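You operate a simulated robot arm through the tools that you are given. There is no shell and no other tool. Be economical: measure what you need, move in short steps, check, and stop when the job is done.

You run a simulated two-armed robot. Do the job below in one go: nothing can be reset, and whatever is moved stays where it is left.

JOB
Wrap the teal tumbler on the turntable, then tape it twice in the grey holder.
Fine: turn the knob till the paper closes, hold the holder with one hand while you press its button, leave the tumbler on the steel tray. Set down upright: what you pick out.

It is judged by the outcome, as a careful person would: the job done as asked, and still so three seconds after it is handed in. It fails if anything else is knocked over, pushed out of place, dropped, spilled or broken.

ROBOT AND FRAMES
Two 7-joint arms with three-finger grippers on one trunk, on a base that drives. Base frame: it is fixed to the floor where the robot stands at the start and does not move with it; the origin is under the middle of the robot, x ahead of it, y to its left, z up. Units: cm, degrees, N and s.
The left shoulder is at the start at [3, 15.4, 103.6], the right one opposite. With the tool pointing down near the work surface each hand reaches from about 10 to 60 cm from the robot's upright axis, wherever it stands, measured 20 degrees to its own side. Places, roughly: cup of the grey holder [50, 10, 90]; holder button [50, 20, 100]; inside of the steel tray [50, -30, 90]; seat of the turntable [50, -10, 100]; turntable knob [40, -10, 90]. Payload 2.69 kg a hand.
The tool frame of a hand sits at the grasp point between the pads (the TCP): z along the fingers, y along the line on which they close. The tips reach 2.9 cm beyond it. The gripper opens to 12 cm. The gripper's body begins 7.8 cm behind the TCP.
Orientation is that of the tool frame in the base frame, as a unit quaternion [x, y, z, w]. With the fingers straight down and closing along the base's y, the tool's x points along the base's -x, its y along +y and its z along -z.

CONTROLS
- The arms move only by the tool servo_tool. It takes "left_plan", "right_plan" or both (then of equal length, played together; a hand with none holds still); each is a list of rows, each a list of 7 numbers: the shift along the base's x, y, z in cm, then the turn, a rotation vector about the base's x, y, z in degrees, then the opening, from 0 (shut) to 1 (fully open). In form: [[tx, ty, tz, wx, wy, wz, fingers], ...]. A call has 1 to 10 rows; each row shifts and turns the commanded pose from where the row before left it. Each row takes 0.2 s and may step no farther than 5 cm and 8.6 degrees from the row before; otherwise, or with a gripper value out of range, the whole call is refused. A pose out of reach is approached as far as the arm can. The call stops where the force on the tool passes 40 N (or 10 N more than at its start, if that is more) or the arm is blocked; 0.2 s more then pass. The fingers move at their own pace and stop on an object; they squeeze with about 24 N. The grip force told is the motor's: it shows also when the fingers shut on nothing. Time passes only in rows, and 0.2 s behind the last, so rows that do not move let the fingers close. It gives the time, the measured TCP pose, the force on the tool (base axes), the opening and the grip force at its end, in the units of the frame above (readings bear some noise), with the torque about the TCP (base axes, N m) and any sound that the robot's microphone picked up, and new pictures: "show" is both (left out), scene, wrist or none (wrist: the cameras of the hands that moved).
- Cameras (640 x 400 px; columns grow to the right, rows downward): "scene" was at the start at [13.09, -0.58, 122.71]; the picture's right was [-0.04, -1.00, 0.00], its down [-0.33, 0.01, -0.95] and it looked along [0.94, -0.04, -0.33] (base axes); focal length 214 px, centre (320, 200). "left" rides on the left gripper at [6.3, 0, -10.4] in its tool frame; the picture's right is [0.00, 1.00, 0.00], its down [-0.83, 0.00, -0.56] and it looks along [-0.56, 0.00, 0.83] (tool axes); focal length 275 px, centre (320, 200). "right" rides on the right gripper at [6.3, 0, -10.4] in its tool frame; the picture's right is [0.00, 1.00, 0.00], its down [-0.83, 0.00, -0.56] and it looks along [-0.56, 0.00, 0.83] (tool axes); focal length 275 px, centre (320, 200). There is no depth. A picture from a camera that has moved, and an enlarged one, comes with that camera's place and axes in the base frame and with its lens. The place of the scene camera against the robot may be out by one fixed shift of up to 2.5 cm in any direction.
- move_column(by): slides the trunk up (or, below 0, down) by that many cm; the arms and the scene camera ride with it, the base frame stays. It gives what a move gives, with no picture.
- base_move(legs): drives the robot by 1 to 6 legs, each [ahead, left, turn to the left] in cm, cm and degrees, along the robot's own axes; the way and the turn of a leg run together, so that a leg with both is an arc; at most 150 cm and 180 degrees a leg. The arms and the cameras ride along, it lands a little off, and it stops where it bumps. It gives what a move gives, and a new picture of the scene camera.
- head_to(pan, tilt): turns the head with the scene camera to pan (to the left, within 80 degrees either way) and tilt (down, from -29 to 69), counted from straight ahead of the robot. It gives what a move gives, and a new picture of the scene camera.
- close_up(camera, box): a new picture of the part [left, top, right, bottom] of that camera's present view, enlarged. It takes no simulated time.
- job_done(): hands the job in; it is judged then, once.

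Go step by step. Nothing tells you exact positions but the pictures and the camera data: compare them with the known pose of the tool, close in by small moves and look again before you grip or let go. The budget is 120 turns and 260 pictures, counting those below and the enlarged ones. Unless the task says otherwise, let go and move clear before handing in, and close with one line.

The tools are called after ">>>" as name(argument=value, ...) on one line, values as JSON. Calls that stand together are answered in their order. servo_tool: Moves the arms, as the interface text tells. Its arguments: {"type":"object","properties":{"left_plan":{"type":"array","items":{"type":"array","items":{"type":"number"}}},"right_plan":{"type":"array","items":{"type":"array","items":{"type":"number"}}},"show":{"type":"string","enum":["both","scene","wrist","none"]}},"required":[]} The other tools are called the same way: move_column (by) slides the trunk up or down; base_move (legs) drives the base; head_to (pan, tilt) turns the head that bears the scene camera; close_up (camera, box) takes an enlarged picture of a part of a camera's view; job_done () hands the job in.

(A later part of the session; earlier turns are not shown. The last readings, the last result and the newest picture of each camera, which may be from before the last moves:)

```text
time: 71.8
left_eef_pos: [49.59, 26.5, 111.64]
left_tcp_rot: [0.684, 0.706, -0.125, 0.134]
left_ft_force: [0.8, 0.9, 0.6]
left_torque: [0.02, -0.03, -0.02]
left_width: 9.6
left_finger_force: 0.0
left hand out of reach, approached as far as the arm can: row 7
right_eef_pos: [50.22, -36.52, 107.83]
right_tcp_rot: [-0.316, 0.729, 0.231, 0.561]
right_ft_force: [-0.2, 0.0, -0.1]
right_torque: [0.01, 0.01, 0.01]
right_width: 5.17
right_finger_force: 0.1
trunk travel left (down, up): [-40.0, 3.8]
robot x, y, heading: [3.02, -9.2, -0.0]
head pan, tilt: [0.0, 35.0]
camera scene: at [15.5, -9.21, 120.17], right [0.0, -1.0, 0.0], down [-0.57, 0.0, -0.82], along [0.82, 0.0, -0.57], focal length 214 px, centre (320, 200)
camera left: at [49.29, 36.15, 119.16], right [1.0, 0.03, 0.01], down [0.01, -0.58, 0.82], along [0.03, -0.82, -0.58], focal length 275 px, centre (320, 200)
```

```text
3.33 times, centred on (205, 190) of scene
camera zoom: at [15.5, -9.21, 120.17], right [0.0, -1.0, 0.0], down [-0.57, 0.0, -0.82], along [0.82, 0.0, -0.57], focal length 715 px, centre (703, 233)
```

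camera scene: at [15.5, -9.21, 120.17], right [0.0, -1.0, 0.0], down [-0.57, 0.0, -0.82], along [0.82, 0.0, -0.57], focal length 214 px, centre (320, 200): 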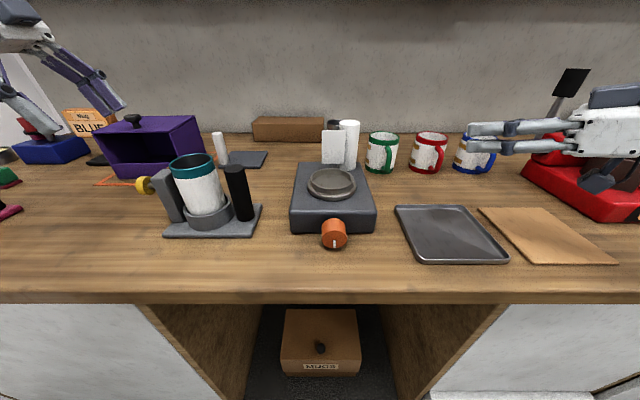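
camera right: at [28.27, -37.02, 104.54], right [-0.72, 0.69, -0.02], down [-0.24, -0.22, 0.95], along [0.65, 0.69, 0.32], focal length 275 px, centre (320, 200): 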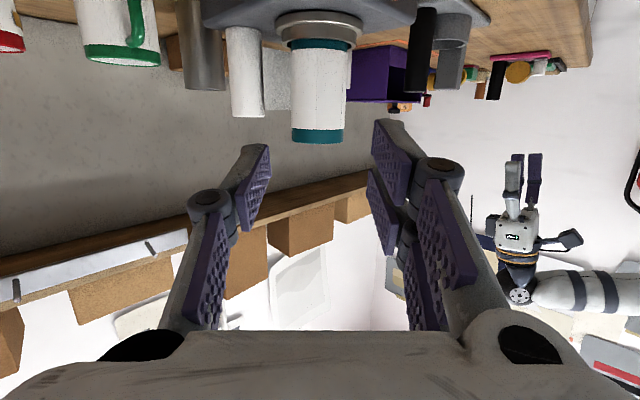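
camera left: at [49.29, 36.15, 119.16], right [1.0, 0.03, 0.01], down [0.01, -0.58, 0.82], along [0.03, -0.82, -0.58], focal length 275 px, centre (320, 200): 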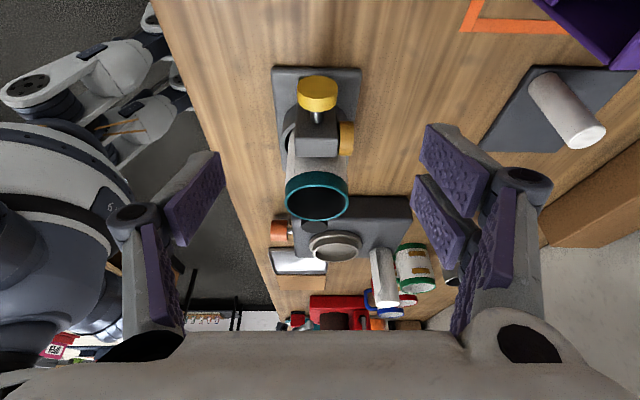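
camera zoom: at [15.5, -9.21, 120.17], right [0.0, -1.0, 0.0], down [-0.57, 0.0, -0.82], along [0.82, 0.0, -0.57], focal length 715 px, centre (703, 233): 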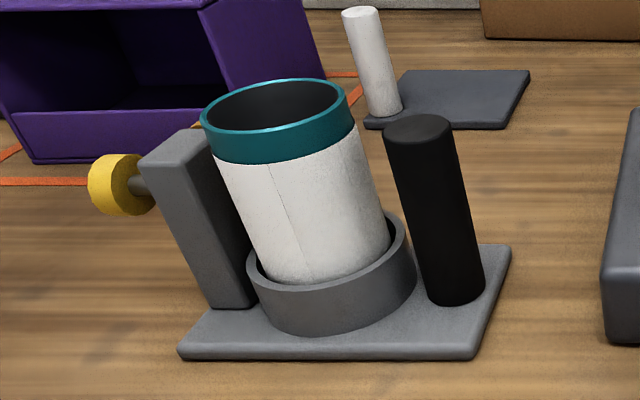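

Tumbler is upright in the cup. Button ≈ (49.6,22.5,98.5), handle ≈ (49.6,5.7, top 102.7). I'll drive left so the right hand can take the handle and the left the button.

>>> base_move(legs=[[-6, 0, 0], [0, 18, 0]])

>>> servo_tool(right_plan=[[0, 1, 1, -5.4, 5.2, 0, 0.45], [0, 1, 1, -5.4, 5.2, 0, 0.45], [0, 1, 1, -5.4, 5.2, 0, 0.45], [0, 1, 1, -5.4, 5.2, 0, 0.45], [0, 1, 1, -5.4, 5.2, 0, 0.45], [0, 1, 0, -5.4, 5.2, 0, 0.45], [0, 0, 0, 0, 0, 0, 0.45]])

```text
time: 74.4
left_eef_pos: [43.46, 44.67, 111.67]
left_tcp_rot: [0.682, 0.708, -0.124, 0.134]
left_ft_force: [0.5, 0.4, -0.7]
left_torque: [0.01, -0.02, -0.03]
left_width: 9.61
left_finger_force: 0.0
right_eef_pos: [44.12, -18.33, 107.87]
right_tcp_rot: [-0.317, 0.729, 0.232, 0.561]
right_ft_force: [0.5, 0.4, -0.1]
right_torque: [0.01, 0.0, -0.04]
right_width: 5.17
right_finger_force: 0.0
trunk travel left (down, up): [-40.0, 3.8]
robot x, y, heading: [-2.93, 9.1, 0.2]
head pan, tilt: [0.0, 35.0]
camera scene: at [9.47, 8.9, 120.17], right [0.0, -1.0, 0.0], down [-0.57, 0.0, -0.82], along [0.82, 0.0, -0.57], focal length 214 px, centre (320, 200)
```

scene: 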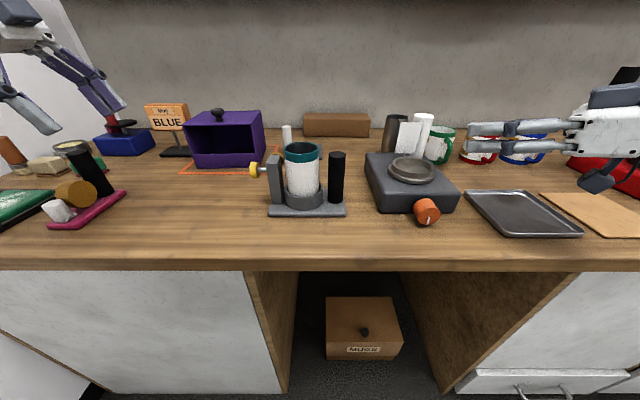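

```text
time: 76.0
left_eef_pos: [43.29, 44.59, 111.66]
left_tcp_rot: [0.682, 0.708, -0.125, 0.134]
left_ft_force: [0.2, 0.4, -0.4]
left_torque: [-0.03, 0.0, -0.01]
left_width: 9.58
left_finger_force: 0.0
right_eef_pos: [44.2, -12.5, 112.86]
right_tcp_rot: [-0.385, 0.886, 0.097, 0.238]
right_ft_force: [0.3, -0.7, -0.1]
right_torque: [-0.01, -0.02, -0.01]
right_width: 5.4
right_finger_force: 0.1
trunk travel left (down, up): [-40.0, 3.8]
robot x, y, heading: [-3.09, 8.99, -0.1]
head pan, tilt: [0.0, 35.0]
camera scene: at [9.46, 8.82, 120.17], right [0.0, -1.0, 0.0], down [-0.57, 0.0, -0.82], along [0.82, 0.0, -0.57], focal length 214 px, centre (320, 200)
camera right: at [36.8, -20.05, 118.83], right [-0.73, 0.68, -0.01], down [0.3, 0.34, 0.89], along [0.61, 0.65, -0.45], focal length 275 px, centre (320, 200)
```

scene: 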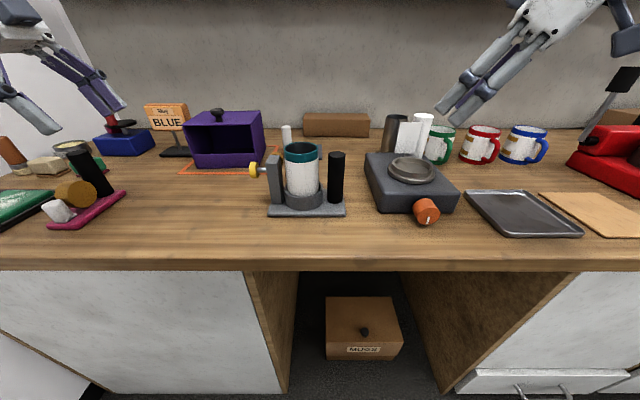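
right: 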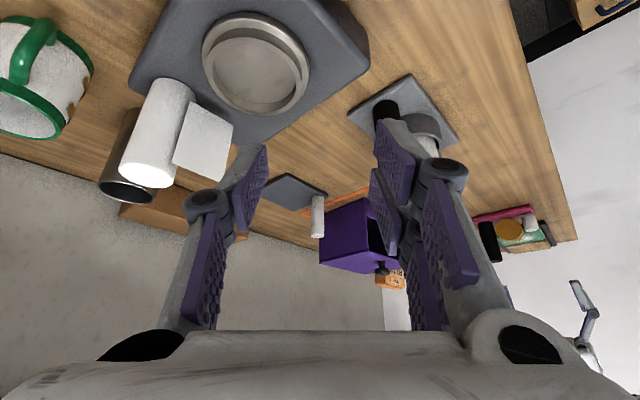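

>>> servo_tool(right_plan=[[0.6, 3.8, 0, 0, 0, 0, 0.45], [0.6, 3.8, 0, 0, 0, 0, 0.45], [0.6, 3.8, -1, 0, 0, 0, 0.45], [0.4, 2.7, -2, 0, 0, 0, 0.45], [0, 0, 0, 0, 0, 0, 0.45]])

```text
time: 77.2
left_eef_pos: [43.43, 44.6, 111.52]
left_tcp_rot: [0.683, 0.707, -0.125, 0.134]
left_ft_force: [-0.3, -0.1, -0.3]
left_torque: [0.02, 0.06, 0.0]
left_width: 9.62
left_finger_force: 0.1
right_eef_pos: [46.42, 1.69, 109.8]
right_tcp_rot: [-0.385, 0.887, 0.097, 0.237]
right_ft_force: [0.5, -0.1, -0.2]
right_torque: [-0.01, -0.02, 0.0]
right_width: 5.39
right_finger_force: 0.0
trunk travel left (down, up): [-40.0, 3.8]
robot x, y, heading: [-3.28, 8.8, 0.2]
head pan, tilt: [0.0, 35.0]
camera scene: at [9.45, 8.84, 120.17], right [0.0, -1.0, 0.0], down [-0.57, 0.0, -0.82], along [0.82, 0.0, -0.57], focal length 214 px, centre (320, 200)
camera right: at [39.05, -5.89, 115.72], right [-0.73, 0.68, -0.01], down [0.3, 0.33, 0.89], along [0.61, 0.65, -0.45], focal length 275 px, centre (320, 200)
```

scene: 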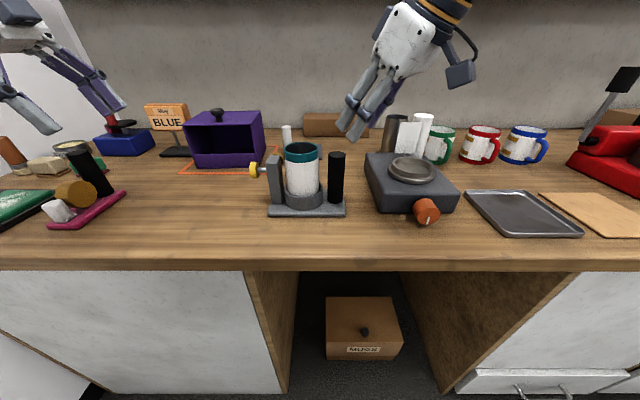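
right: 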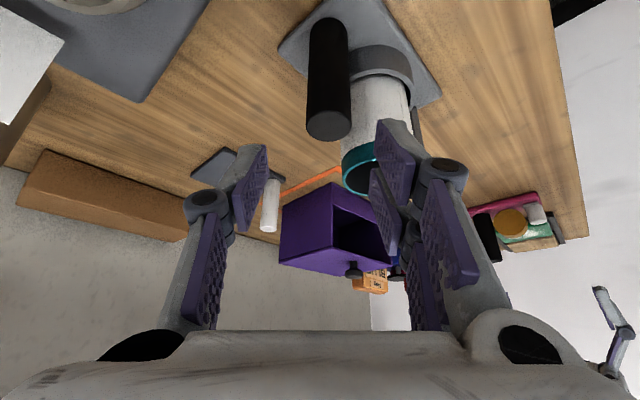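

Handle top seen at ≈(49.4,5.5,101.3). Descending astride it.

>>> servo_tool(right_plan=[[0.9, 1.2, -3.6, 0, 0, 0, 0.4], [1, 1.2, -3.6, 0, 0, 0, 0.4], [1, 1.2, -3.4, 0, 0, 0, 0.4], [0, 0, 0, 0, 0, 0, 0.4]])

>>> close_up(camera="scene", box=[240, 110, 380, 230])

```text
time: 78.2
left_eef_pos: [43.41, 44.65, 111.64]
left_tcp_rot: [0.683, 0.708, -0.123, 0.135]
left_ft_force: [-0.6, 0.0, -0.4]
left_torque: [-0.02, -0.01, 0.01]
left_width: 9.59
left_finger_force: 0.0
right_eef_pos: [49.42, 5.1, 99.13]
right_tcp_rot: [-0.386, 0.886, 0.097, 0.237]
right_ft_force: [0.2, -1.6, -0.2]
right_torque: [0.0, 0.01, 0.05]
right_width: 4.74
right_finger_force: 0.1
trunk travel left (down, up): [-40.0, 3.8]
robot x, y, heading: [-3.19, 9.09, 0.2]
head pan, tilt: [0.0, 35.0]
camera scene: at [9.44, 8.85, 120.18], right [0.0, -1.0, 0.0], down [-0.57, 0.0, -0.82], along [0.82, 0.0, -0.57], focal length 214 px, centre (320, 200)
camera right: at [41.98, -2.3, 105.05], right [-0.73, 0.68, -0.01], down [0.29, 0.33, 0.89], along [0.61, 0.65, -0.45], focal length 275 px, centre (320, 200)
```

scene: 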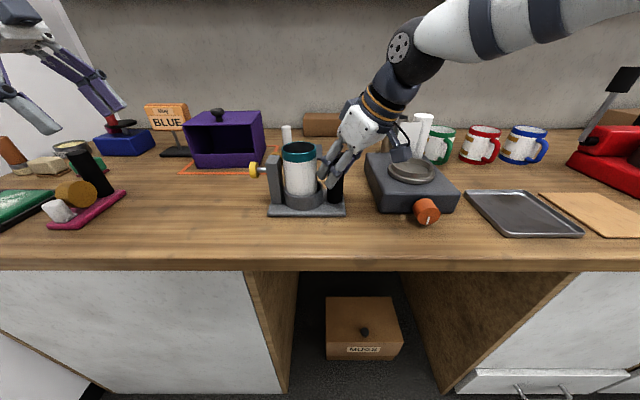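
right: 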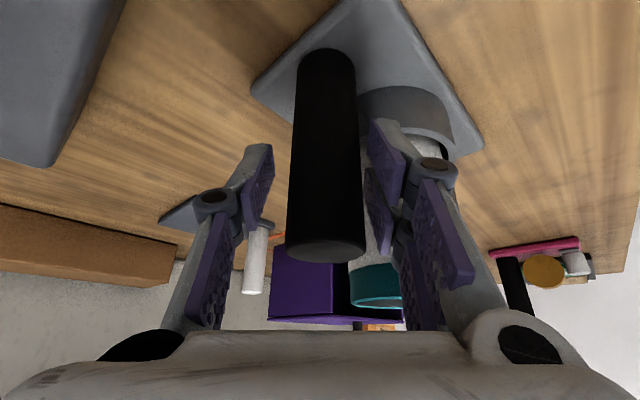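

```text
3.33 times, centred on (310, 170) of scene
camera zoom: at [9.44, 8.85, 120.18], right [0.0, -1.0, 0.0], down [-0.57, 0.0, -0.82], along [0.82, 0.0, -0.57], focal length 715 px, centre (353, 300)
```

zoom: 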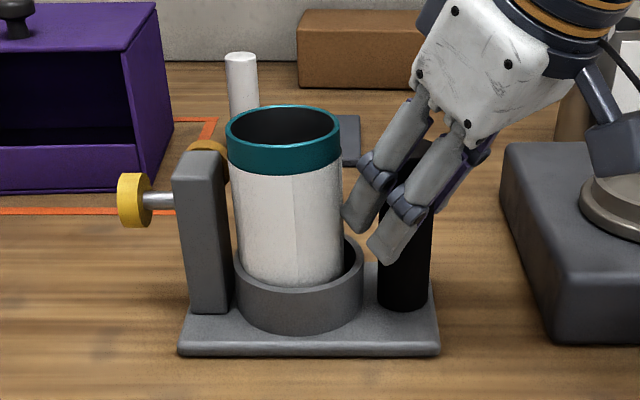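

The handle is between the pads; closing on it.

>>> servo_tool(right_plan=[[0, 0, 0, 0, 0, 0, 0.15], [0, 0, 0, 0, 0, 0, 0.15], [0, 0, 0, 0, 0, 0, 0.15]])

>>> close_up(camera="scene", box=[240, 110, 380, 230])

```text
time: 79.0
left_eef_pos: [43.66, 44.58, 111.58]
left_tcp_rot: [0.682, 0.708, -0.125, 0.133]
left_ft_force: [-0.3, -0.4, -0.4]
left_torque: [0.0, -0.01, 0.03]
left_width: 9.59
left_finger_force: 0.0
right_eef_pos: [49.41, 5.23, 99.16]
right_tcp_rot: [-0.385, 0.886, 0.098, 0.237]
right_ft_force: [1.0, 0.8, 0.5]
right_torque: [0.29, -0.14, -0.11]
right_width: 3.24
right_finger_force: 23.8
trunk travel left (down, up): [-40.0, 3.8]
robot x, y, heading: [-2.95, 9.13, -0.1]
head pan, tilt: [0.0, 35.0]
camera scene: at [9.48, 8.87, 120.17], right [0.0, -1.0, 0.0], down [-0.57, 0.0, -0.82], along [0.82, 0.0, -0.57], focal length 214 px, centre (320, 200)
camera right: at [42.0, -2.28, 105.07], right [-0.73, 0.68, -0.01], down [0.3, 0.33, 0.9], along [0.61, 0.65, -0.45], focal length 275 px, centre (320, 200)
```

scene: 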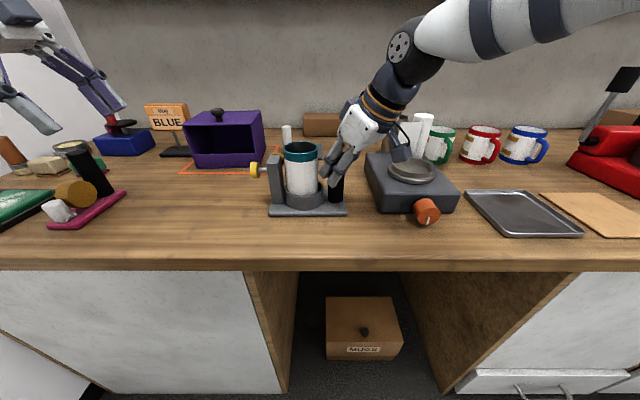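
right: 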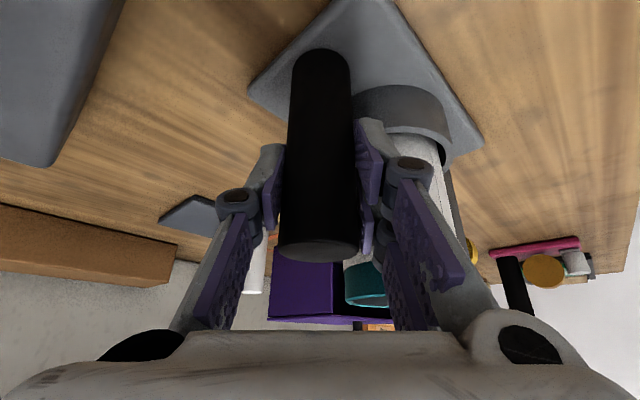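

```text
3.33 times, centred on (310, 170) of scene
camera zoom: at [9.48, 8.87, 120.17], right [0.0, -1.0, 0.0], down [-0.57, 0.0, -0.82], along [0.82, 0.0, -0.57], focal length 715 px, centre (353, 300)
```

zoom: 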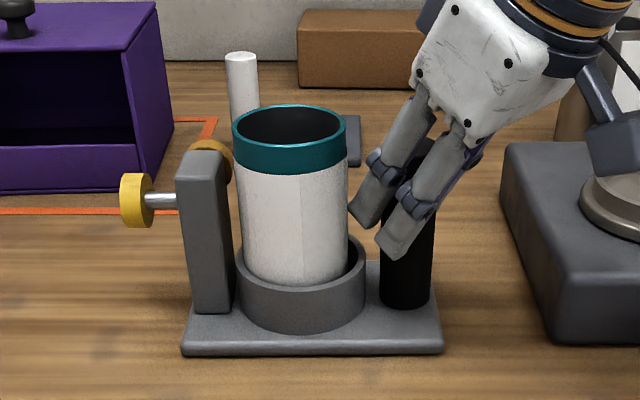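

Holder is held firmly. Now bringing the left hand, fingers shut, tipped toward −y, in line with the button.

>>> servo_tool(left_plan=[[1.2, -2, -2, -6.5, 0, 0, 0], [1.2, -2, -2, -6.5, 0, 0, 0], [1.2, -2, -2, -6.5, 0, 0, 0], [1.2, -2, -2, -6.5, 0, 0, 0], [1.2, -2, -2, -6.5, 0, 0, 0], [0.1, -2, -2, -6.5, 0, 0, 0], [0, 0, 0, 0, 0, 0, 0]])

>>> close_up(camera="scene", box=[200, 110, 340, 230])

```text
time: 80.6
left_eef_pos: [49.7, 32.56, 99.58]
left_tcp_rot: [0.599, 0.625, -0.353, 0.355]
left_ft_force: [-0.1, 0.5, 0.0]
left_torque: [-0.01, 0.02, 0.01]
left_width: 0.0
left_finger_force: 24.2
right_eef_pos: [49.39, 5.23, 99.09]
right_tcp_rot: [-0.386, 0.886, 0.098, 0.237]
right_ft_force: [1.6, -0.3, 1.5]
right_torque: [-0.06, 0.09, -0.04]
right_width: 3.25
right_finger_force: 23.9
trunk travel left (down, up): [-40.0, 3.8]
robot x, y, heading: [-2.92, 8.94, 0.2]
head pan, tilt: [0.0, 35.0]
camera scene: at [9.47, 8.86, 120.17], right [0.0, -1.0, 0.0], down [-0.57, 0.0, -0.82], along [0.82, 0.0, -0.57], focal length 214 px, centre (320, 200)
camera left: at [49.3, 44.75, 99.34], right [1.0, 0.03, -0.01], down [0.01, 0.07, 1.0], along [0.03, -1.0, 0.07], focal length 275 px, centre (320, 200)
```

scene: 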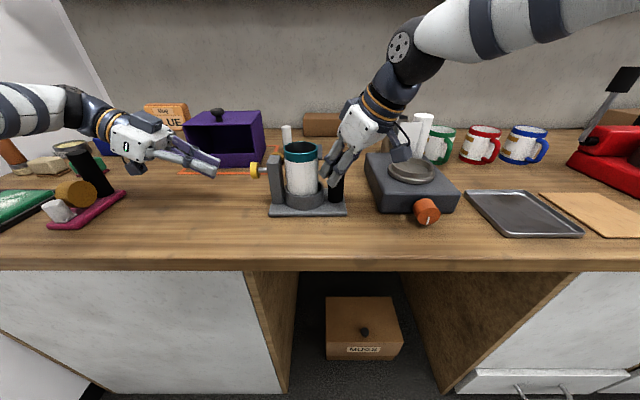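
left: 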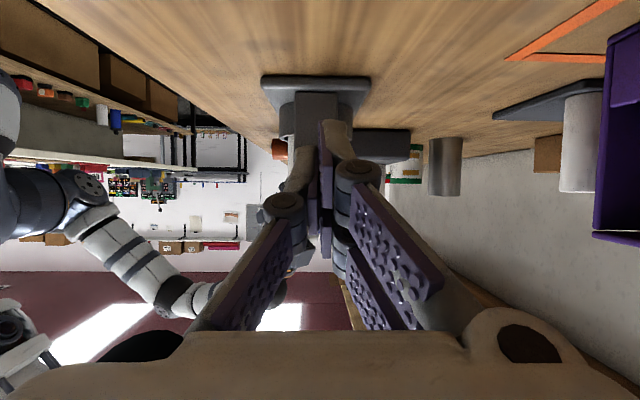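

```text
3.33 times, centred on (270, 170) of scene
camera zoom: at [9.47, 8.86, 120.17], right [0.0, -1.0, 0.0], down [-0.57, 0.0, -0.82], along [0.82, 0.0, -0.57], focal length 715 px, centre (487, 300)
```

zoom: 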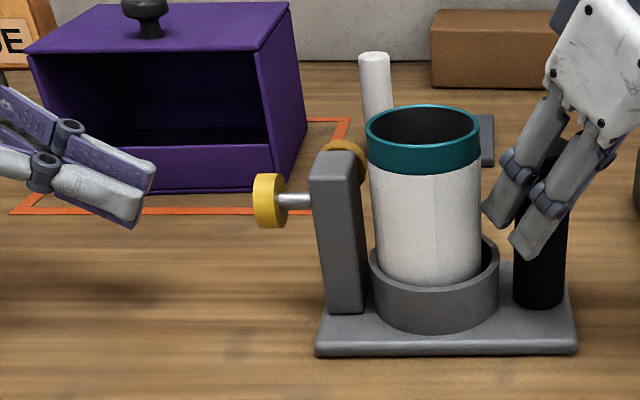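

Fingertip is in line with the button. Lower slightly and approach to contact.

>>> servo_tool(left_plan=[[0, -2.5, -0.9, 0, 0, 0, 0], [0, -2.5, 0, 0, 0, 0, 0], [0, -0.5, 0, 0, 0, 0, 0], [0, 0, 0, 0, 0, 0, 0]], show="none")

>>> close_up(camera="scene", box=[200, 110, 340, 230])

```text
time: 81.6
left_eef_pos: [49.5, 27.04, 98.77]
left_tcp_rot: [0.599, 0.625, -0.353, 0.355]
left_ft_force: [0.3, 0.0, 0.4]
left_torque: [0.02, 0.0, 0.0]
left_width: 0.0
left_finger_force: 23.7
right_eef_pos: [49.47, 5.26, 99.12]
right_tcp_rot: [-0.385, 0.886, 0.097, 0.239]
right_ft_force: [0.1, 0.7, 1.4]
right_torque: [0.1, 0.02, -0.09]
right_width: 3.23
right_finger_force: 24.2
trunk travel left (down, up): [-40.0, 3.8]
robot x, y, heading: [-3.25, 8.85, 0.3]
head pan, tilt: [0.0, 35.0]
```

```text
3.33 times, centred on (270, 170) of scene
camera zoom: at [9.47, 8.86, 120.17], right [0.0, -1.0, 0.0], down [-0.57, 0.0, -0.82], along [0.82, 0.0, -0.57], focal length 715 px, centre (487, 300)
```

zoom: 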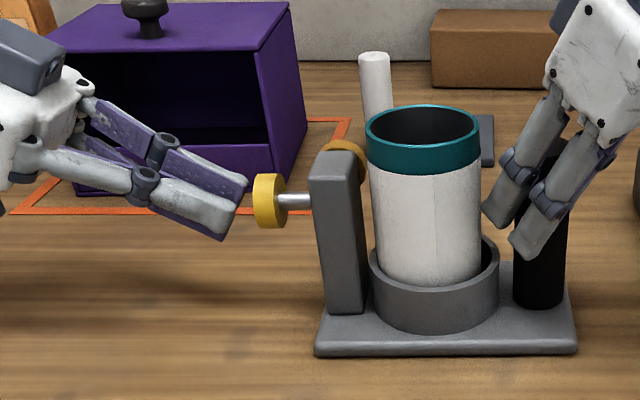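

Tip is just short of the button. Pressing now in small steps.

>>> servo_tool(left_plan=[[0, -0.5, 0.1, 0, 0, 0, 0], [0, -0.4, 0, 0, 0, 0, 0], [0, -0.4, 0, 0, 0, 0, 0], [0, -0.4, 0, 0, 0, 0, 0], [0, 0, 0, 0, 0, 0, 0]], show="none")

>>> close_up(camera="scene", box=[200, 110, 340, 230])

```text
time: 82.8
left_eef_pos: [49.63, 25.35, 98.88]
left_tcp_rot: [0.599, 0.626, -0.353, 0.354]
left_ft_force: [0.7, 2.3, 0.3]
left_torque: [0.0, 0.0, 0.05]
left_width: 0.0
left_finger_force: 24.1
right_eef_pos: [49.34, 5.33, 99.15]
right_tcp_rot: [-0.386, 0.886, 0.097, 0.237]
right_ft_force: [0.9, -1.7, 1.3]
right_torque: [0.09, -0.04, -0.06]
right_width: 3.25
right_finger_force: 23.9
trunk travel left (down, up): [-40.0, 3.8]
robot x, y, heading: [-2.99, 8.92, -0.3]
head pan, tilt: [0.0, 35.0]
```

```text
3.33 times, centred on (270, 170) of scene
camera zoom: at [9.46, 8.88, 120.17], right [0.0, -1.0, 0.0], down [-0.57, 0.0, -0.82], along [0.82, 0.0, -0.57], focal length 715 px, centre (487, 300)
```

zoom: 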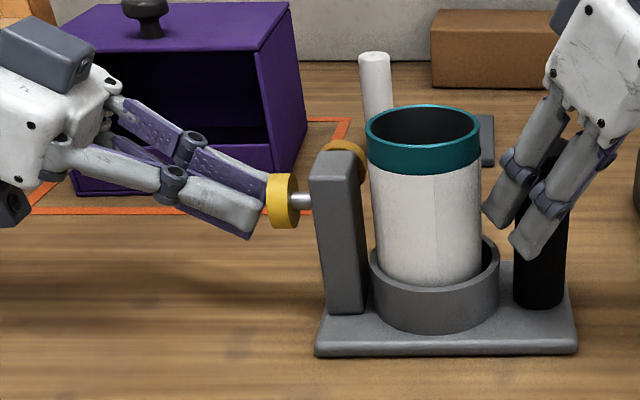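

The button travels with light spring force. Continuing to its end.

>>> servo_tool(left_plan=[[0, -0.4, 0, 0, 0, 0, 0], [0, -0.3, 0, 0, 0, 0, 0], [0, -0.3, 0, 0, 0, 0, 0], [0, -0.3, 0, 0, 0, 0, 0], [0, 0, 0, 0, 0, 0, 0]], show="none")

>>> close_up(camera="scene", box=[200, 110, 340, 230])

```text
time: 84.0
left_eef_pos: [49.55, 24.27, 98.76]
left_tcp_rot: [0.599, 0.626, -0.353, 0.355]
left_ft_force: [-0.8, 19.5, 0.1]
left_torque: [-0.12, -0.04, 0.08]
left_width: 0.02
left_finger_force: 24.4
right_eef_pos: [49.37, 5.14, 99.13]
right_tcp_rot: [-0.385, 0.887, 0.095, 0.237]
right_ft_force: [0.6, -18.7, 2.5]
right_torque: [-0.39, -0.02, -0.24]
right_width: 3.23
right_finger_force: 24.0
trunk travel left (down, up): [-40.0, 3.8]
robot x, y, heading: [-2.77, 8.77, 0.3]
head pan, tilt: [0.0, 35.0]
heard: click
```

```text
3.33 times, centred on (270, 170) of scene
camera zoom: at [9.45, 8.88, 120.18], right [0.0, -1.0, 0.0], down [-0.57, 0.0, -0.82], along [0.82, 0.0, -0.57], focal length 715 px, centre (487, 300)
```

zoom: 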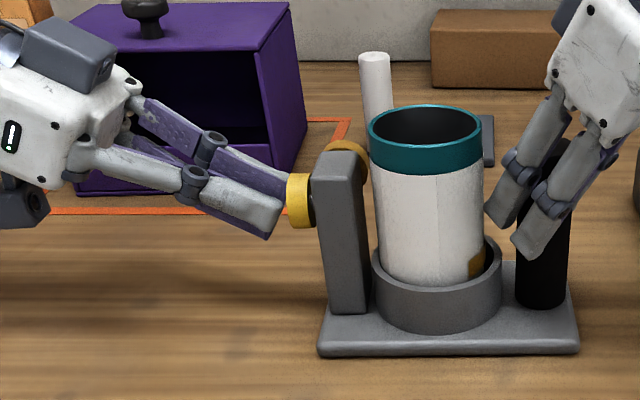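

Click, and a piece of tape appeared on the wrap. Backing off so the button springs out.

>>> servo_tool(left_plan=[[0, 1, 0, 0, 0, 0, 0], [0, 1, 0, 0, 0, 0, 0], [0, 1.2, 0, 0, 0, 0, 0], [0, 0, 0, 0, 0, 0, 0]], show="none")

>>> close_up(camera="scene", box=[200, 110, 340, 230])

```text
time: 85.0
left_eef_pos: [49.5, 27.24, 98.84]
left_tcp_rot: [0.598, 0.626, -0.353, 0.355]
left_ft_force: [-0.7, 0.1, 0.4]
left_torque: [0.02, 0.0, 0.0]
left_width: 0.0
left_finger_force: 23.9
right_eef_pos: [49.51, 5.41, 99.05]
right_tcp_rot: [-0.386, 0.886, 0.097, 0.237]
right_ft_force: [-1.3, 1.8, -0.7]
right_torque: [0.26, 0.07, 0.06]
right_width: 3.23
right_finger_force: 24.5
trunk travel left (down, up): [-40.0, 3.8]
robot x, y, heading: [-2.95, 8.81, 0.0]
head pan, tilt: [0.0, 35.0]
```

```text
3.33 times, centred on (270, 170) of scene
camera zoom: at [9.46, 8.89, 120.17], right [0.0, -1.0, 0.0], down [-0.57, 0.0, -0.82], along [0.82, 0.0, -0.57], focal length 715 px, centre (487, 300)
```

zoom: 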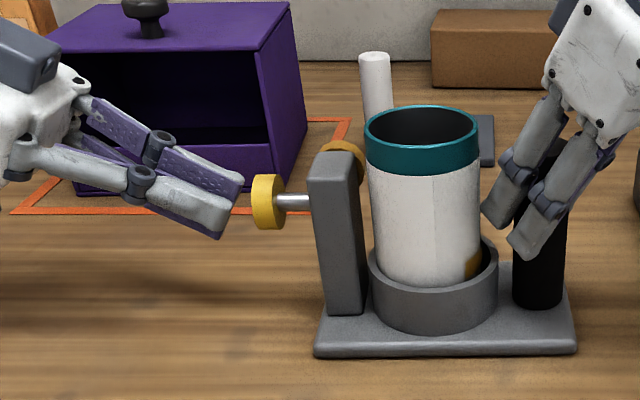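

Button is back out. Second press.

>>> servo_tool(left_plan=[[0, -0.8, 0, 0, 0, 0, 0], [0, -0.7, 0, 0, 0, 0, 0], [0, -0.5, 0, 0, 0, 0, 0], [0, -0.4, 0, 0, 0, 0, 0], [0, -0.4, 0, 0, 0, 0, 0], [0, -0.35, 0, 0, 0, 0, 0], [0, 0, 0, 0, 0, 0, 0]], show="none")

>>> close_up(camera="scene", box=[200, 110, 340, 230])

```text
time: 86.6
left_eef_pos: [49.65, 24.16, 98.8]
left_tcp_rot: [0.598, 0.626, -0.353, 0.355]
left_ft_force: [0.8, 18.5, 1.8]
left_torque: [-0.13, -0.05, 0.07]
left_width: 0.03
left_finger_force: 23.9
right_eef_pos: [49.32, 5.19, 99.19]
right_tcp_rot: [-0.385, 0.887, 0.096, 0.237]
right_ft_force: [-0.1, -15.7, 2.6]
right_torque: [-0.4, -0.04, -0.12]
right_width: 3.24
right_finger_force: 24.1
trunk travel left (down, up): [-40.0, 3.8]
robot x, y, heading: [-3.21, 8.89, 0.1]
head pan, tilt: [0.0, 35.0]
heard: click
```

```text
3.33 times, centred on (270, 170) of scene
camera zoom: at [9.45, 8.88, 120.17], right [0.0, -1.0, 0.0], down [-0.57, 0.0, -0.82], along [0.82, 0.0, -0.57], focal length 715 px, centre (487, 300)
```

zoom: 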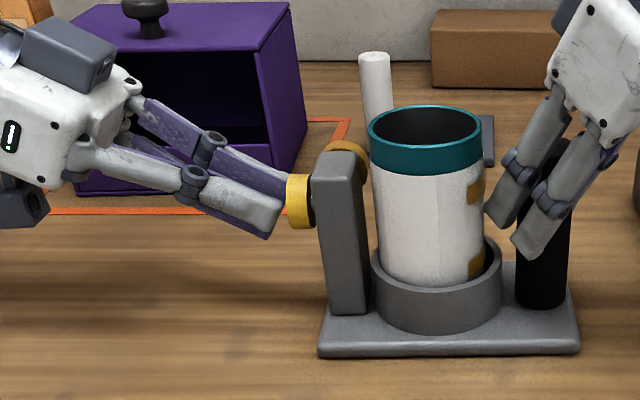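

Second click; two tape pieces are on. Backing the left hand off and up, then releasing the handle with the right.

>>> servo_tool(left_plan=[[0, 1, 0, 0, 0, 0, 0], [0, 1.5, 0, 0, 0, 0, 0], [0, 3, 0.5, 0, 0, 0, 0], [0, 2, 3, 6, 0, 0, 0.5], [0, 0, 4, 6, 0, 0, 0.8], [0, 0, 3, 6, 0, 0, 0.8], [0, 0, 2, 6, 0, 0, 0.8], [0, 0, 0, 6, 0, 0, 0.8], [0, 0, 0, 6, 0, 0, 0.8]], show="none")

>>> servo_tool(right_plan=[[0, 0, 0, 0, 0, 0, 0.27], [0, 0, 0, 0, 0, 0, 0.4], [-1, -1, 2.5, 0, 0, 0, 0.4], [-1.2, -1.3, 3.2, 0, 0, 0, 0.4], [-1.2, -1.3, 3.2, 0, 0, 0, 0.4], [-1, -3, 1, 0, 0, 0, 0.4], [-1, -4, 0, 0, 0, -5, 0.4], [-1, -4, 0, 0, 0, -8, 0.4], [-1, -4, 0, 0, 0, -8, 0.4], [-1, -4, 0, 0, 0, -8, 0.4]])

```text
time: 88.6
left_eef_pos: [48.49, 31.04, 111.09]
left_tcp_rot: [0.679, 0.704, -0.142, 0.152]
left_ft_force: [-0.4, 0.1, 0.1]
left_torque: [0.03, 0.0, 0.03]
left_width: 9.58
left_finger_force: 0.1
left hand out of reach, approached as far as the arm can: row 7
right_eef_pos: [49.39, 5.32, 99.19]
right_tcp_rot: [-0.386, 0.886, 0.098, 0.237]
right_ft_force: [-0.5, -1.2, -0.5]
right_torque: [0.12, 0.14, 0.08]
right_width: 3.23
right_finger_force: 24.0
trunk travel left (down, up): [-40.0, 3.8]
robot x, y, heading: [-2.64, 8.73, 0.2]
head pan, tilt: [0.0, 35.0]
```

```text
time: 90.8
left_eef_pos: [48.45, 31.11, 110.93]
left_tcp_rot: [0.679, 0.704, -0.142, 0.152]
left_ft_force: [-1.1, -0.6, 0.3]
left_torque: [-0.02, 0.0, 0.0]
left_width: 9.61
left_finger_force: 0.1
right_eef_pos: [41.05, -17.41, 109.19]
right_tcp_rot: [-0.149, 0.955, 0.035, 0.255]
right_ft_force: [1.5, 0.3, 0.2]
right_torque: [-0.01, -0.02, -0.02]
right_width: 4.81
right_finger_force: 0.0
trunk travel left (down, up): [-40.0, 3.8]
robot x, y, heading: [-3.15, 8.88, 0.1]
head pan, tilt: [0.0, 35.0]
camera scene: at [9.44, 8.81, 120.17], right [0.0, -1.0, 0.0], down [-0.57, 0.0, -0.82], along [0.82, 0.0, -0.57], focal length 214 px, centre (320, 200)
camera right: at [30.65, -20.5, 115.17], right [-0.31, 0.95, -0.01], down [0.42, 0.15, 0.9], along [0.85, 0.27, -0.45], focal length 275 px, centre (320, 200)
```

scene: 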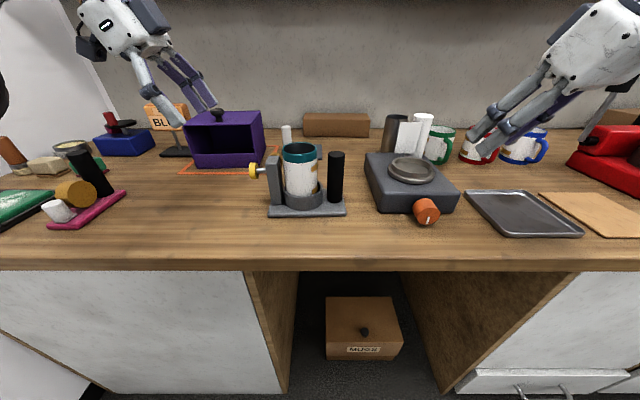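
right: 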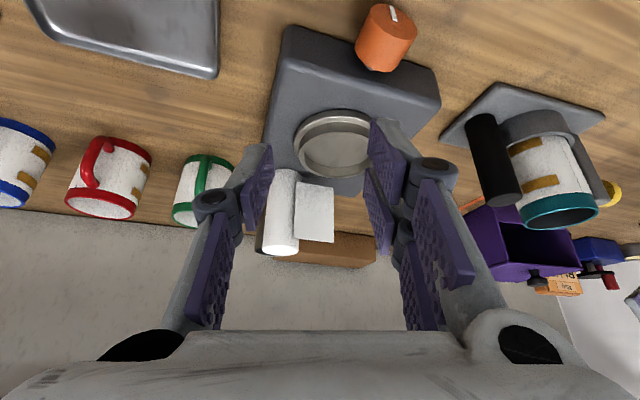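

Both tapes show. Driving back to the earlier position so the left hand can lift the tumbler out.

>>> base_move(legs=[[0, -18, 0], [6, 0, 0]])

>>> close_up(camera="left", box=[120, 0, 520, 400])

```text
time: 93.4
left_eef_pos: [54.68, 13.1, 110.98]
left_tcp_rot: [0.68, 0.703, -0.143, 0.152]
left_ft_force: [0.1, 0.2, -0.4]
left_torque: [0.0, 0.04, -0.03]
left_width: 9.6
left_finger_force: 0.0
right_eef_pos: [46.99, -35.36, 109.27]
right_tcp_rot: [-0.151, 0.955, 0.035, 0.254]
right_ft_force: [0.8, 0.0, -1.0]
right_torque: [0.0, 0.0, -0.02]
right_width: 4.81
right_finger_force: 0.2
trunk travel left (down, up): [-40.0, 3.8]
robot x, y, heading: [3.14, -8.97, -0.2]
head pan, tilt: [0.0, 35.0]
camera scene: at [15.62, -9.1, 120.16], right [0.0, -1.0, 0.0], down [-0.57, 0.0, -0.82], along [0.82, 0.0, -0.57], focal length 214 px, centre (320, 200)
```

scene: 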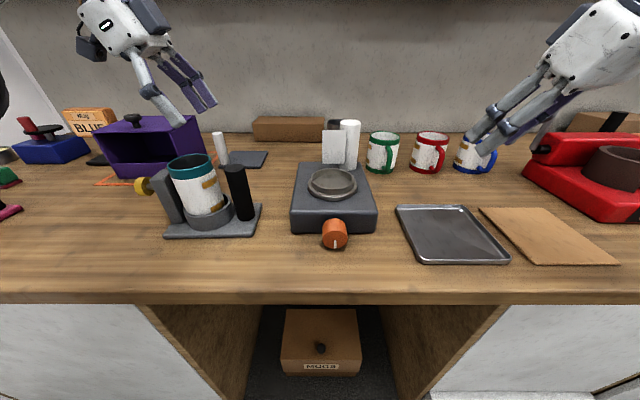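

```text
1.00 times, centred on (320, 200) of left (not enlarged: the box is as wide or as high as the picture)
camera zoom: at [54.47, 23.12, 117.98], right [1.0, 0.03, 0.01], down [0.01, -0.53, 0.85], along [0.03, -0.85, -0.53], focal length 275 px, centre (320, 200)
```

zoom: 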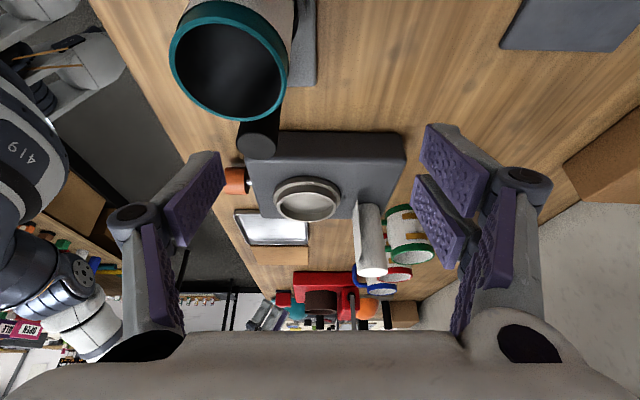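

Rim seen at ≈(49.5,13.3,102.4). Lining up behind it along the tool axis.

>>> servo_tool(left_plan=[[-2.6, 2.4, 0, 0, 0, 0, 0.8], [-2.5, 2.4, 0, 0, 0, 0, 0.8], [0, -1.8, -4, 0, 0, 0, 0.8], [0, 0, 0, 0, 0, 0, 0.8]])

```text
time: 94.4
left_eef_pos: [49.51, 16.11, 107.19]
left_tcp_rot: [0.679, 0.703, -0.143, 0.153]
left_ft_force: [-0.3, -0.5, -0.6]
left_torque: [0.02, 0.02, -0.01]
left_width: 9.61
left_finger_force: 0.1
right_eef_pos: [46.85, -35.31, 109.31]
right_tcp_rot: [-0.15, 0.955, 0.035, 0.255]
right_ft_force: [-0.9, 0.8, -0.2]
right_torque: [0.01, 0.02, 0.0]
right_width: 4.8
right_finger_force: 0.0
trunk travel left (down, up): [-40.0, 3.8]
robot x, y, heading: [2.93, -9.24, 0.1]
head pan, tilt: [0.0, 35.0]
camera scene: at [15.5, -9.09, 120.17], right [0.0, -1.0, 0.0], down [-0.57, 0.0, -0.82], along [0.82, 0.0, -0.57], focal length 214 px, centre (320, 200)
camera left: at [49.21, 26.1, 114.04], right [1.0, 0.03, 0.01], down [0.01, -0.53, 0.85], along [0.03, -0.85, -0.53], focal length 275 px, centre (320, 200)
```

scene: 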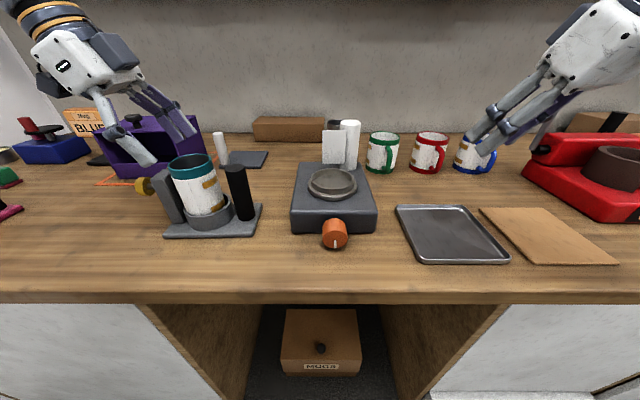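
left: 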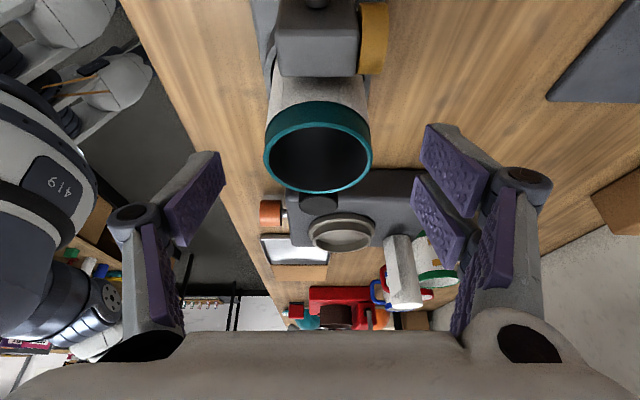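

Centre ≈ (49.5,13.4). Descending and gripping.

>>> servo_tool(left_plan=[[0, -1, -2.5, 0, 0, 0, 0.8], [0, -0.9, -2.5, 0, 0, 0, 0.8], [0, -0.9, -2.4, 0, 0, 0, 0.8], [0, 0, 0, 0, 0, 0, 0.8], [0, 0, 0, 0, 0, 0, 0.4], [0, 0, 0, 0, 0, 0, 0.4], [0, 0, 0, 0, 0, 0, 0.4]])

```text
time: 96.0
left_eef_pos: [49.59, 13.25, 99.67]
left_tcp_rot: [0.679, 0.704, -0.142, 0.153]
left_ft_force: [-0.1, -0.2, 0.1]
left_torque: [-0.01, -0.08, 0.03]
left_width: 6.08
left_finger_force: 23.8
right_eef_pos: [46.94, -35.22, 109.25]
right_tcp_rot: [-0.151, 0.955, 0.034, 0.253]
right_ft_force: [0.1, -0.1, 0.7]
right_torque: [0.01, 0.0, 0.05]
right_width: 4.81
right_finger_force: 0.0
trunk travel left (down, up): [-40.0, 3.8]
robot x, y, heading: [2.64, -9.15, 0.1]
head pan, tilt: [0.0, 35.0]
camera scene: at [15.52, -9.1, 120.17], right [0.0, -1.0, 0.0], down [-0.57, 0.0, -0.82], along [0.82, 0.0, -0.57], focal length 214 px, centre (320, 200)
camera left: at [49.3, 23.28, 106.63], right [1.0, 0.03, 0.01], down [0.01, -0.53, 0.85], along [0.03, -0.85, -0.53], focal length 275 px, centre (320, 200)
```

scene: 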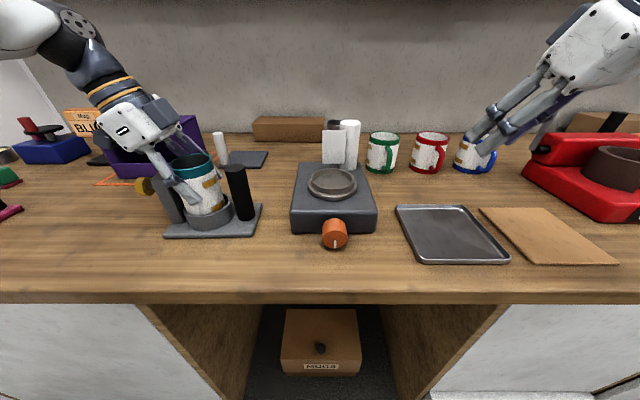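
left: 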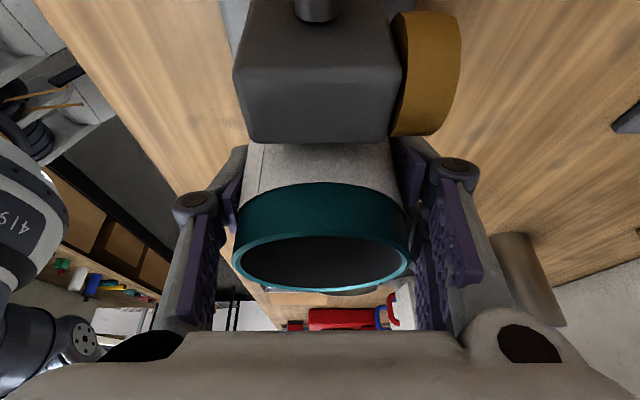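

Gripped. Lifting straight up.

>>> servo_tool(left_plan=[[0, 0, 1, 0, 0, 0, 0.4], [0, 0, 2, 0, 0, 0, 0.4], [0, 0, 2.5, 0, 0, 0, 0.4], [0, 0, 3, 0, 0, 0, 0.4], [0, 0, 3, 0, 0, 0, 0.4], [0, 0, 2.5, 0, 0, 0, 0.4], [0, 0, 0, 0, 0, 0, 0.4]])

```text
time: 97.6
left_eef_pos: [49.59, 13.29, 113.66]
left_tcp_rot: [0.679, 0.703, -0.143, 0.152]
left_ft_force: [1.2, 0.7, -1.5]
left_torque: [0.03, 0.01, 0.0]
left_width: 6.04
left_finger_force: 24.3
right_eef_pos: [46.83, -35.4, 109.24]
right_tcp_rot: [-0.15, 0.955, 0.034, 0.254]
right_ft_force: [-1.2, 0.0, 0.4]
right_torque: [0.0, -0.02, 0.03]
right_width: 4.79
right_finger_force: 0.0
trunk travel left (down, up): [-40.0, 3.8]
robot x, y, heading: [2.68, -9.15, -0.1]
head pan, tilt: [0.0, 35.0]
camera scene: at [15.54, -9.09, 120.16], right [0.0, -1.0, 0.0], down [-0.57, 0.0, -0.82], along [0.82, 0.0, -0.57], focal length 214 px, centre (320, 200)
camera left: at [49.3, 23.36, 120.63], right [1.0, 0.03, 0.01], down [0.01, -0.53, 0.85], along [0.03, -0.85, -0.53], focal length 275 px, centre (320, 200)
```

scene: 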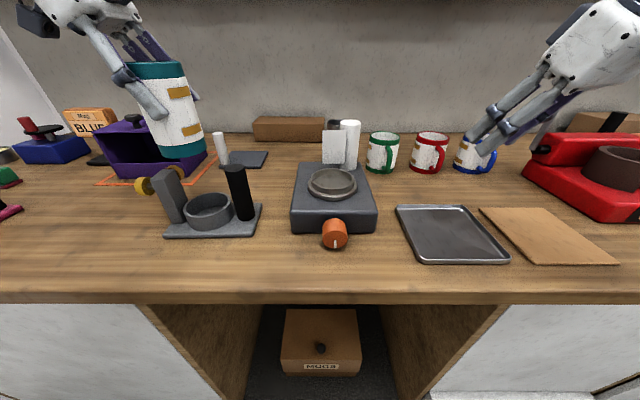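
left: 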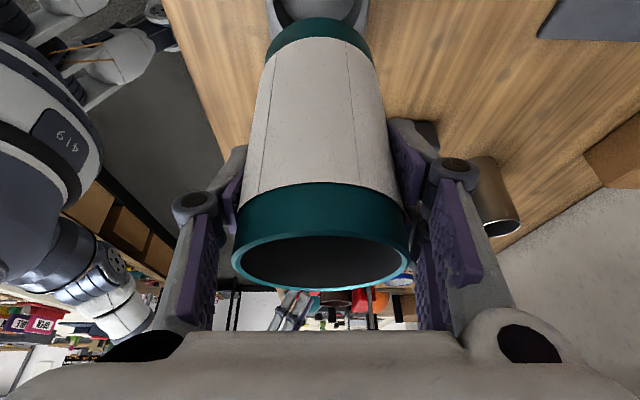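

Tumbler with two tapes is in hand. Folding the right hand back first, then I'll drive right toward the tray.

>>> servo_tool(right_plan=[[-2.5, 1, 0.5, -1.9, 5.7, 0, 0.3], [-2.5, 1, 0.5, -1.9, 5.7, 0, 0.3], [-2.5, 1, 0.5, -1.9, 5.7, 0, 0.3], [-2.5, 1, 0.5, -1.9, 5.7, 0, 0.3], [-2.5, 1, 0.5, -1.9, 5.7, 0, 0.3]], show="none")

>>> base_move(legs=[[-3, 0, 0], [0, -20, 0]])

```text
time: 98.8
left_eef_pos: [49.58, 13.49, 113.62]
left_tcp_rot: [0.68, 0.703, -0.142, 0.151]
left_ft_force: [0.9, -0.1, -2.1]
left_torque: [-0.01, -0.01, 0.03]
left_width: 6.03
left_finger_force: 24.1
right_eef_pos: [34.38, -30.35, 111.84]
right_tcp_rot: [-0.159, 0.987, -0.008, -0.003]
right_ft_force: [-0.8, -0.1, 0.3]
right_torque: [-0.03, 0.0, 0.02]
right_width: 3.59
right_finger_force: 0.0
trunk travel left (down, up): [-40.0, 3.8]
robot x, y, heading: [3.27, -9.09, 0.1]
head pan, tilt: [0.0, 35.0]
```

```text
time: 101.3
left_eef_pos: [46.55, -6.58, 113.68]
left_tcp_rot: [0.679, 0.704, -0.143, 0.151]
left_ft_force: [-0.3, 0.3, -2.6]
left_torque: [0.03, 0.0, 0.0]
left_width: 6.09
left_finger_force: 24.2
right_eef_pos: [31.67, -50.09, 111.76]
right_tcp_rot: [-0.159, 0.987, -0.008, -0.001]
right_ft_force: [-0.2, 0.1, 0.4]
right_torque: [0.0, 0.02, 0.03]
right_width: 3.62
right_finger_force: 0.1
trunk travel left (down, up): [-40.0, 3.8]
robot x, y, heading: [0.07, -28.71, -0.1]
head pan, tilt: [0.0, 35.0]
camera scene: at [12.58, -28.95, 120.17], right [0.0, -1.0, 0.0], down [-0.57, 0.0, -0.82], along [0.82, 0.0, -0.57], focal length 214 px, centre (320, 200)
```

scene: 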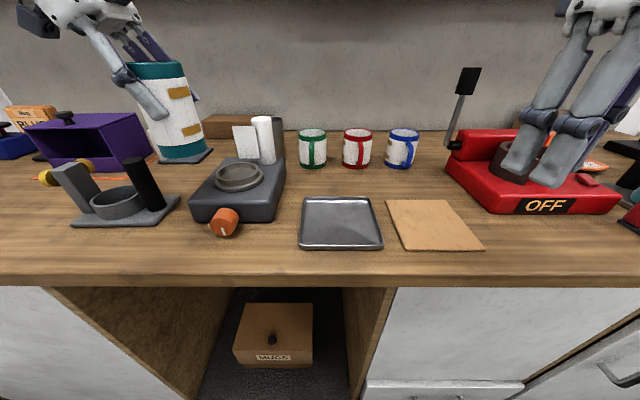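

Clear. Driving another 25 cm to the right to bring the tumbler over the tray (centre ≈ (46,-32.7)).

>>> base_move(legs=[[0, -25.5, 0]])

```text
time: 103.9
left_eef_pos: [46.64, -32.24, 113.68]
left_tcp_rot: [0.679, 0.704, -0.143, 0.152]
left_ft_force: [0.7, 0.3, -1.9]
left_torque: [0.05, -0.01, -0.02]
left_width: 6.08
left_finger_force: 23.8
right_eef_pos: [31.69, -75.85, 111.8]
right_tcp_rot: [-0.158, 0.987, -0.008, -0.001]
right_ft_force: [0.2, -1.2, 1.0]
right_torque: [0.01, 0.01, 0.03]
right_width: 3.6
right_finger_force: 0.1
trunk travel left (down, up): [-40.0, 3.8]
robot x, y, heading: [0.11, -54.18, -0.0]
head pan, tilt: [0.0, 35.0]
camera scene: at [12.65, -54.68, 120.17], right [0.0, -1.0, 0.0], down [-0.57, 0.0, -0.82], along [0.82, 0.0, -0.57], focal length 214 px, centre (320, 200)
```

scene: 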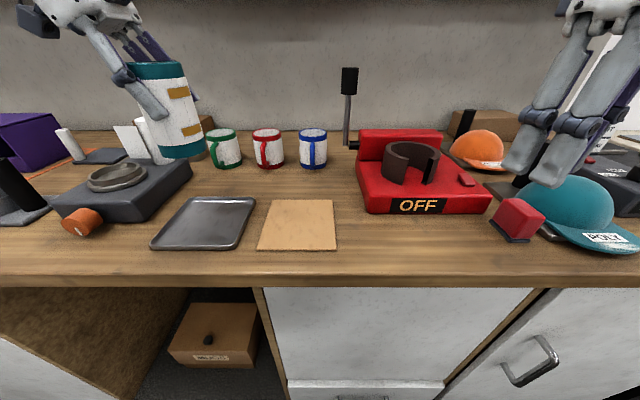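

Over the tray. Lowering most of the way and checking.

>>> servo_tool(left_plan=[[0, -0.2, -2.5, 0, 0, 0, 0.4], [0, -0.2, -3, 0, 0, 0, 0.4], [0, 0, -3, 0, 0, 0, 0.4], [-0.3, 0, -2.5, 0, 0, 0, 0.4], [0, 0, 0, 0, 0, 0, 0.4]])

>>> close_up(camera="scene", box=[140, 120, 280, 260])

```text
time: 105.1
left_eef_pos: [46.36, -32.67, 102.61]
left_tcp_rot: [0.679, 0.704, -0.143, 0.153]
left_ft_force: [-0.1, 0.0, -1.9]
left_torque: [0.03, -0.01, -0.02]
left_width: 6.07
left_finger_force: 24.2
right_eef_pos: [31.63, -75.88, 111.85]
right_tcp_rot: [-0.158, 0.987, -0.008, -0.001]
right_ft_force: [0.6, 0.2, -0.5]
right_torque: [0.01, 0.03, -0.01]
right_width: 3.62
right_finger_force: 0.1
trunk travel left (down, up): [-40.0, 3.8]
robot x, y, heading: [0.17, -54.47, 0.1]
head pan, tilt: [0.0, 35.0]
camera scene: at [12.64, -54.66, 120.17], right [0.0, -1.0, 0.0], down [-0.57, 0.0, -0.82], along [0.82, 0.0, -0.57], focal length 214 px, centre (320, 200)
camera left: at [46.08, -22.58, 109.62], right [1.0, 0.03, 0.01], down [0.01, -0.53, 0.85], along [0.03, -0.85, -0.53], focal length 275 px, centre (320, 200)
```

scene: 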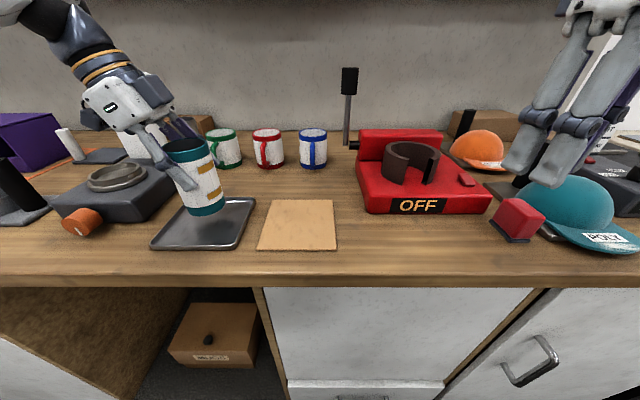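
left: 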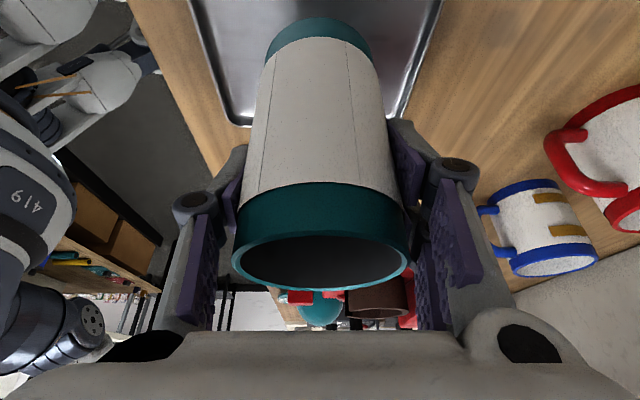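

```text
2.86 times, centred on (210, 190) of scene
camera zoom: at [12.64, -54.66, 120.17], right [0.0, -1.0, 0.0], down [-0.57, 0.0, -0.82], along [0.82, 0.0, -0.57], focal length 613 px, centre (634, 229)
```

zoom: 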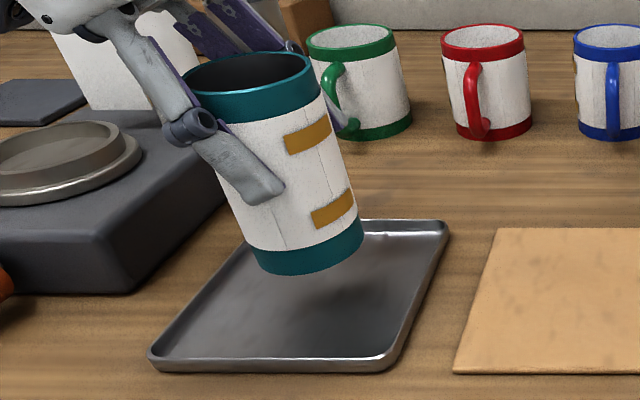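

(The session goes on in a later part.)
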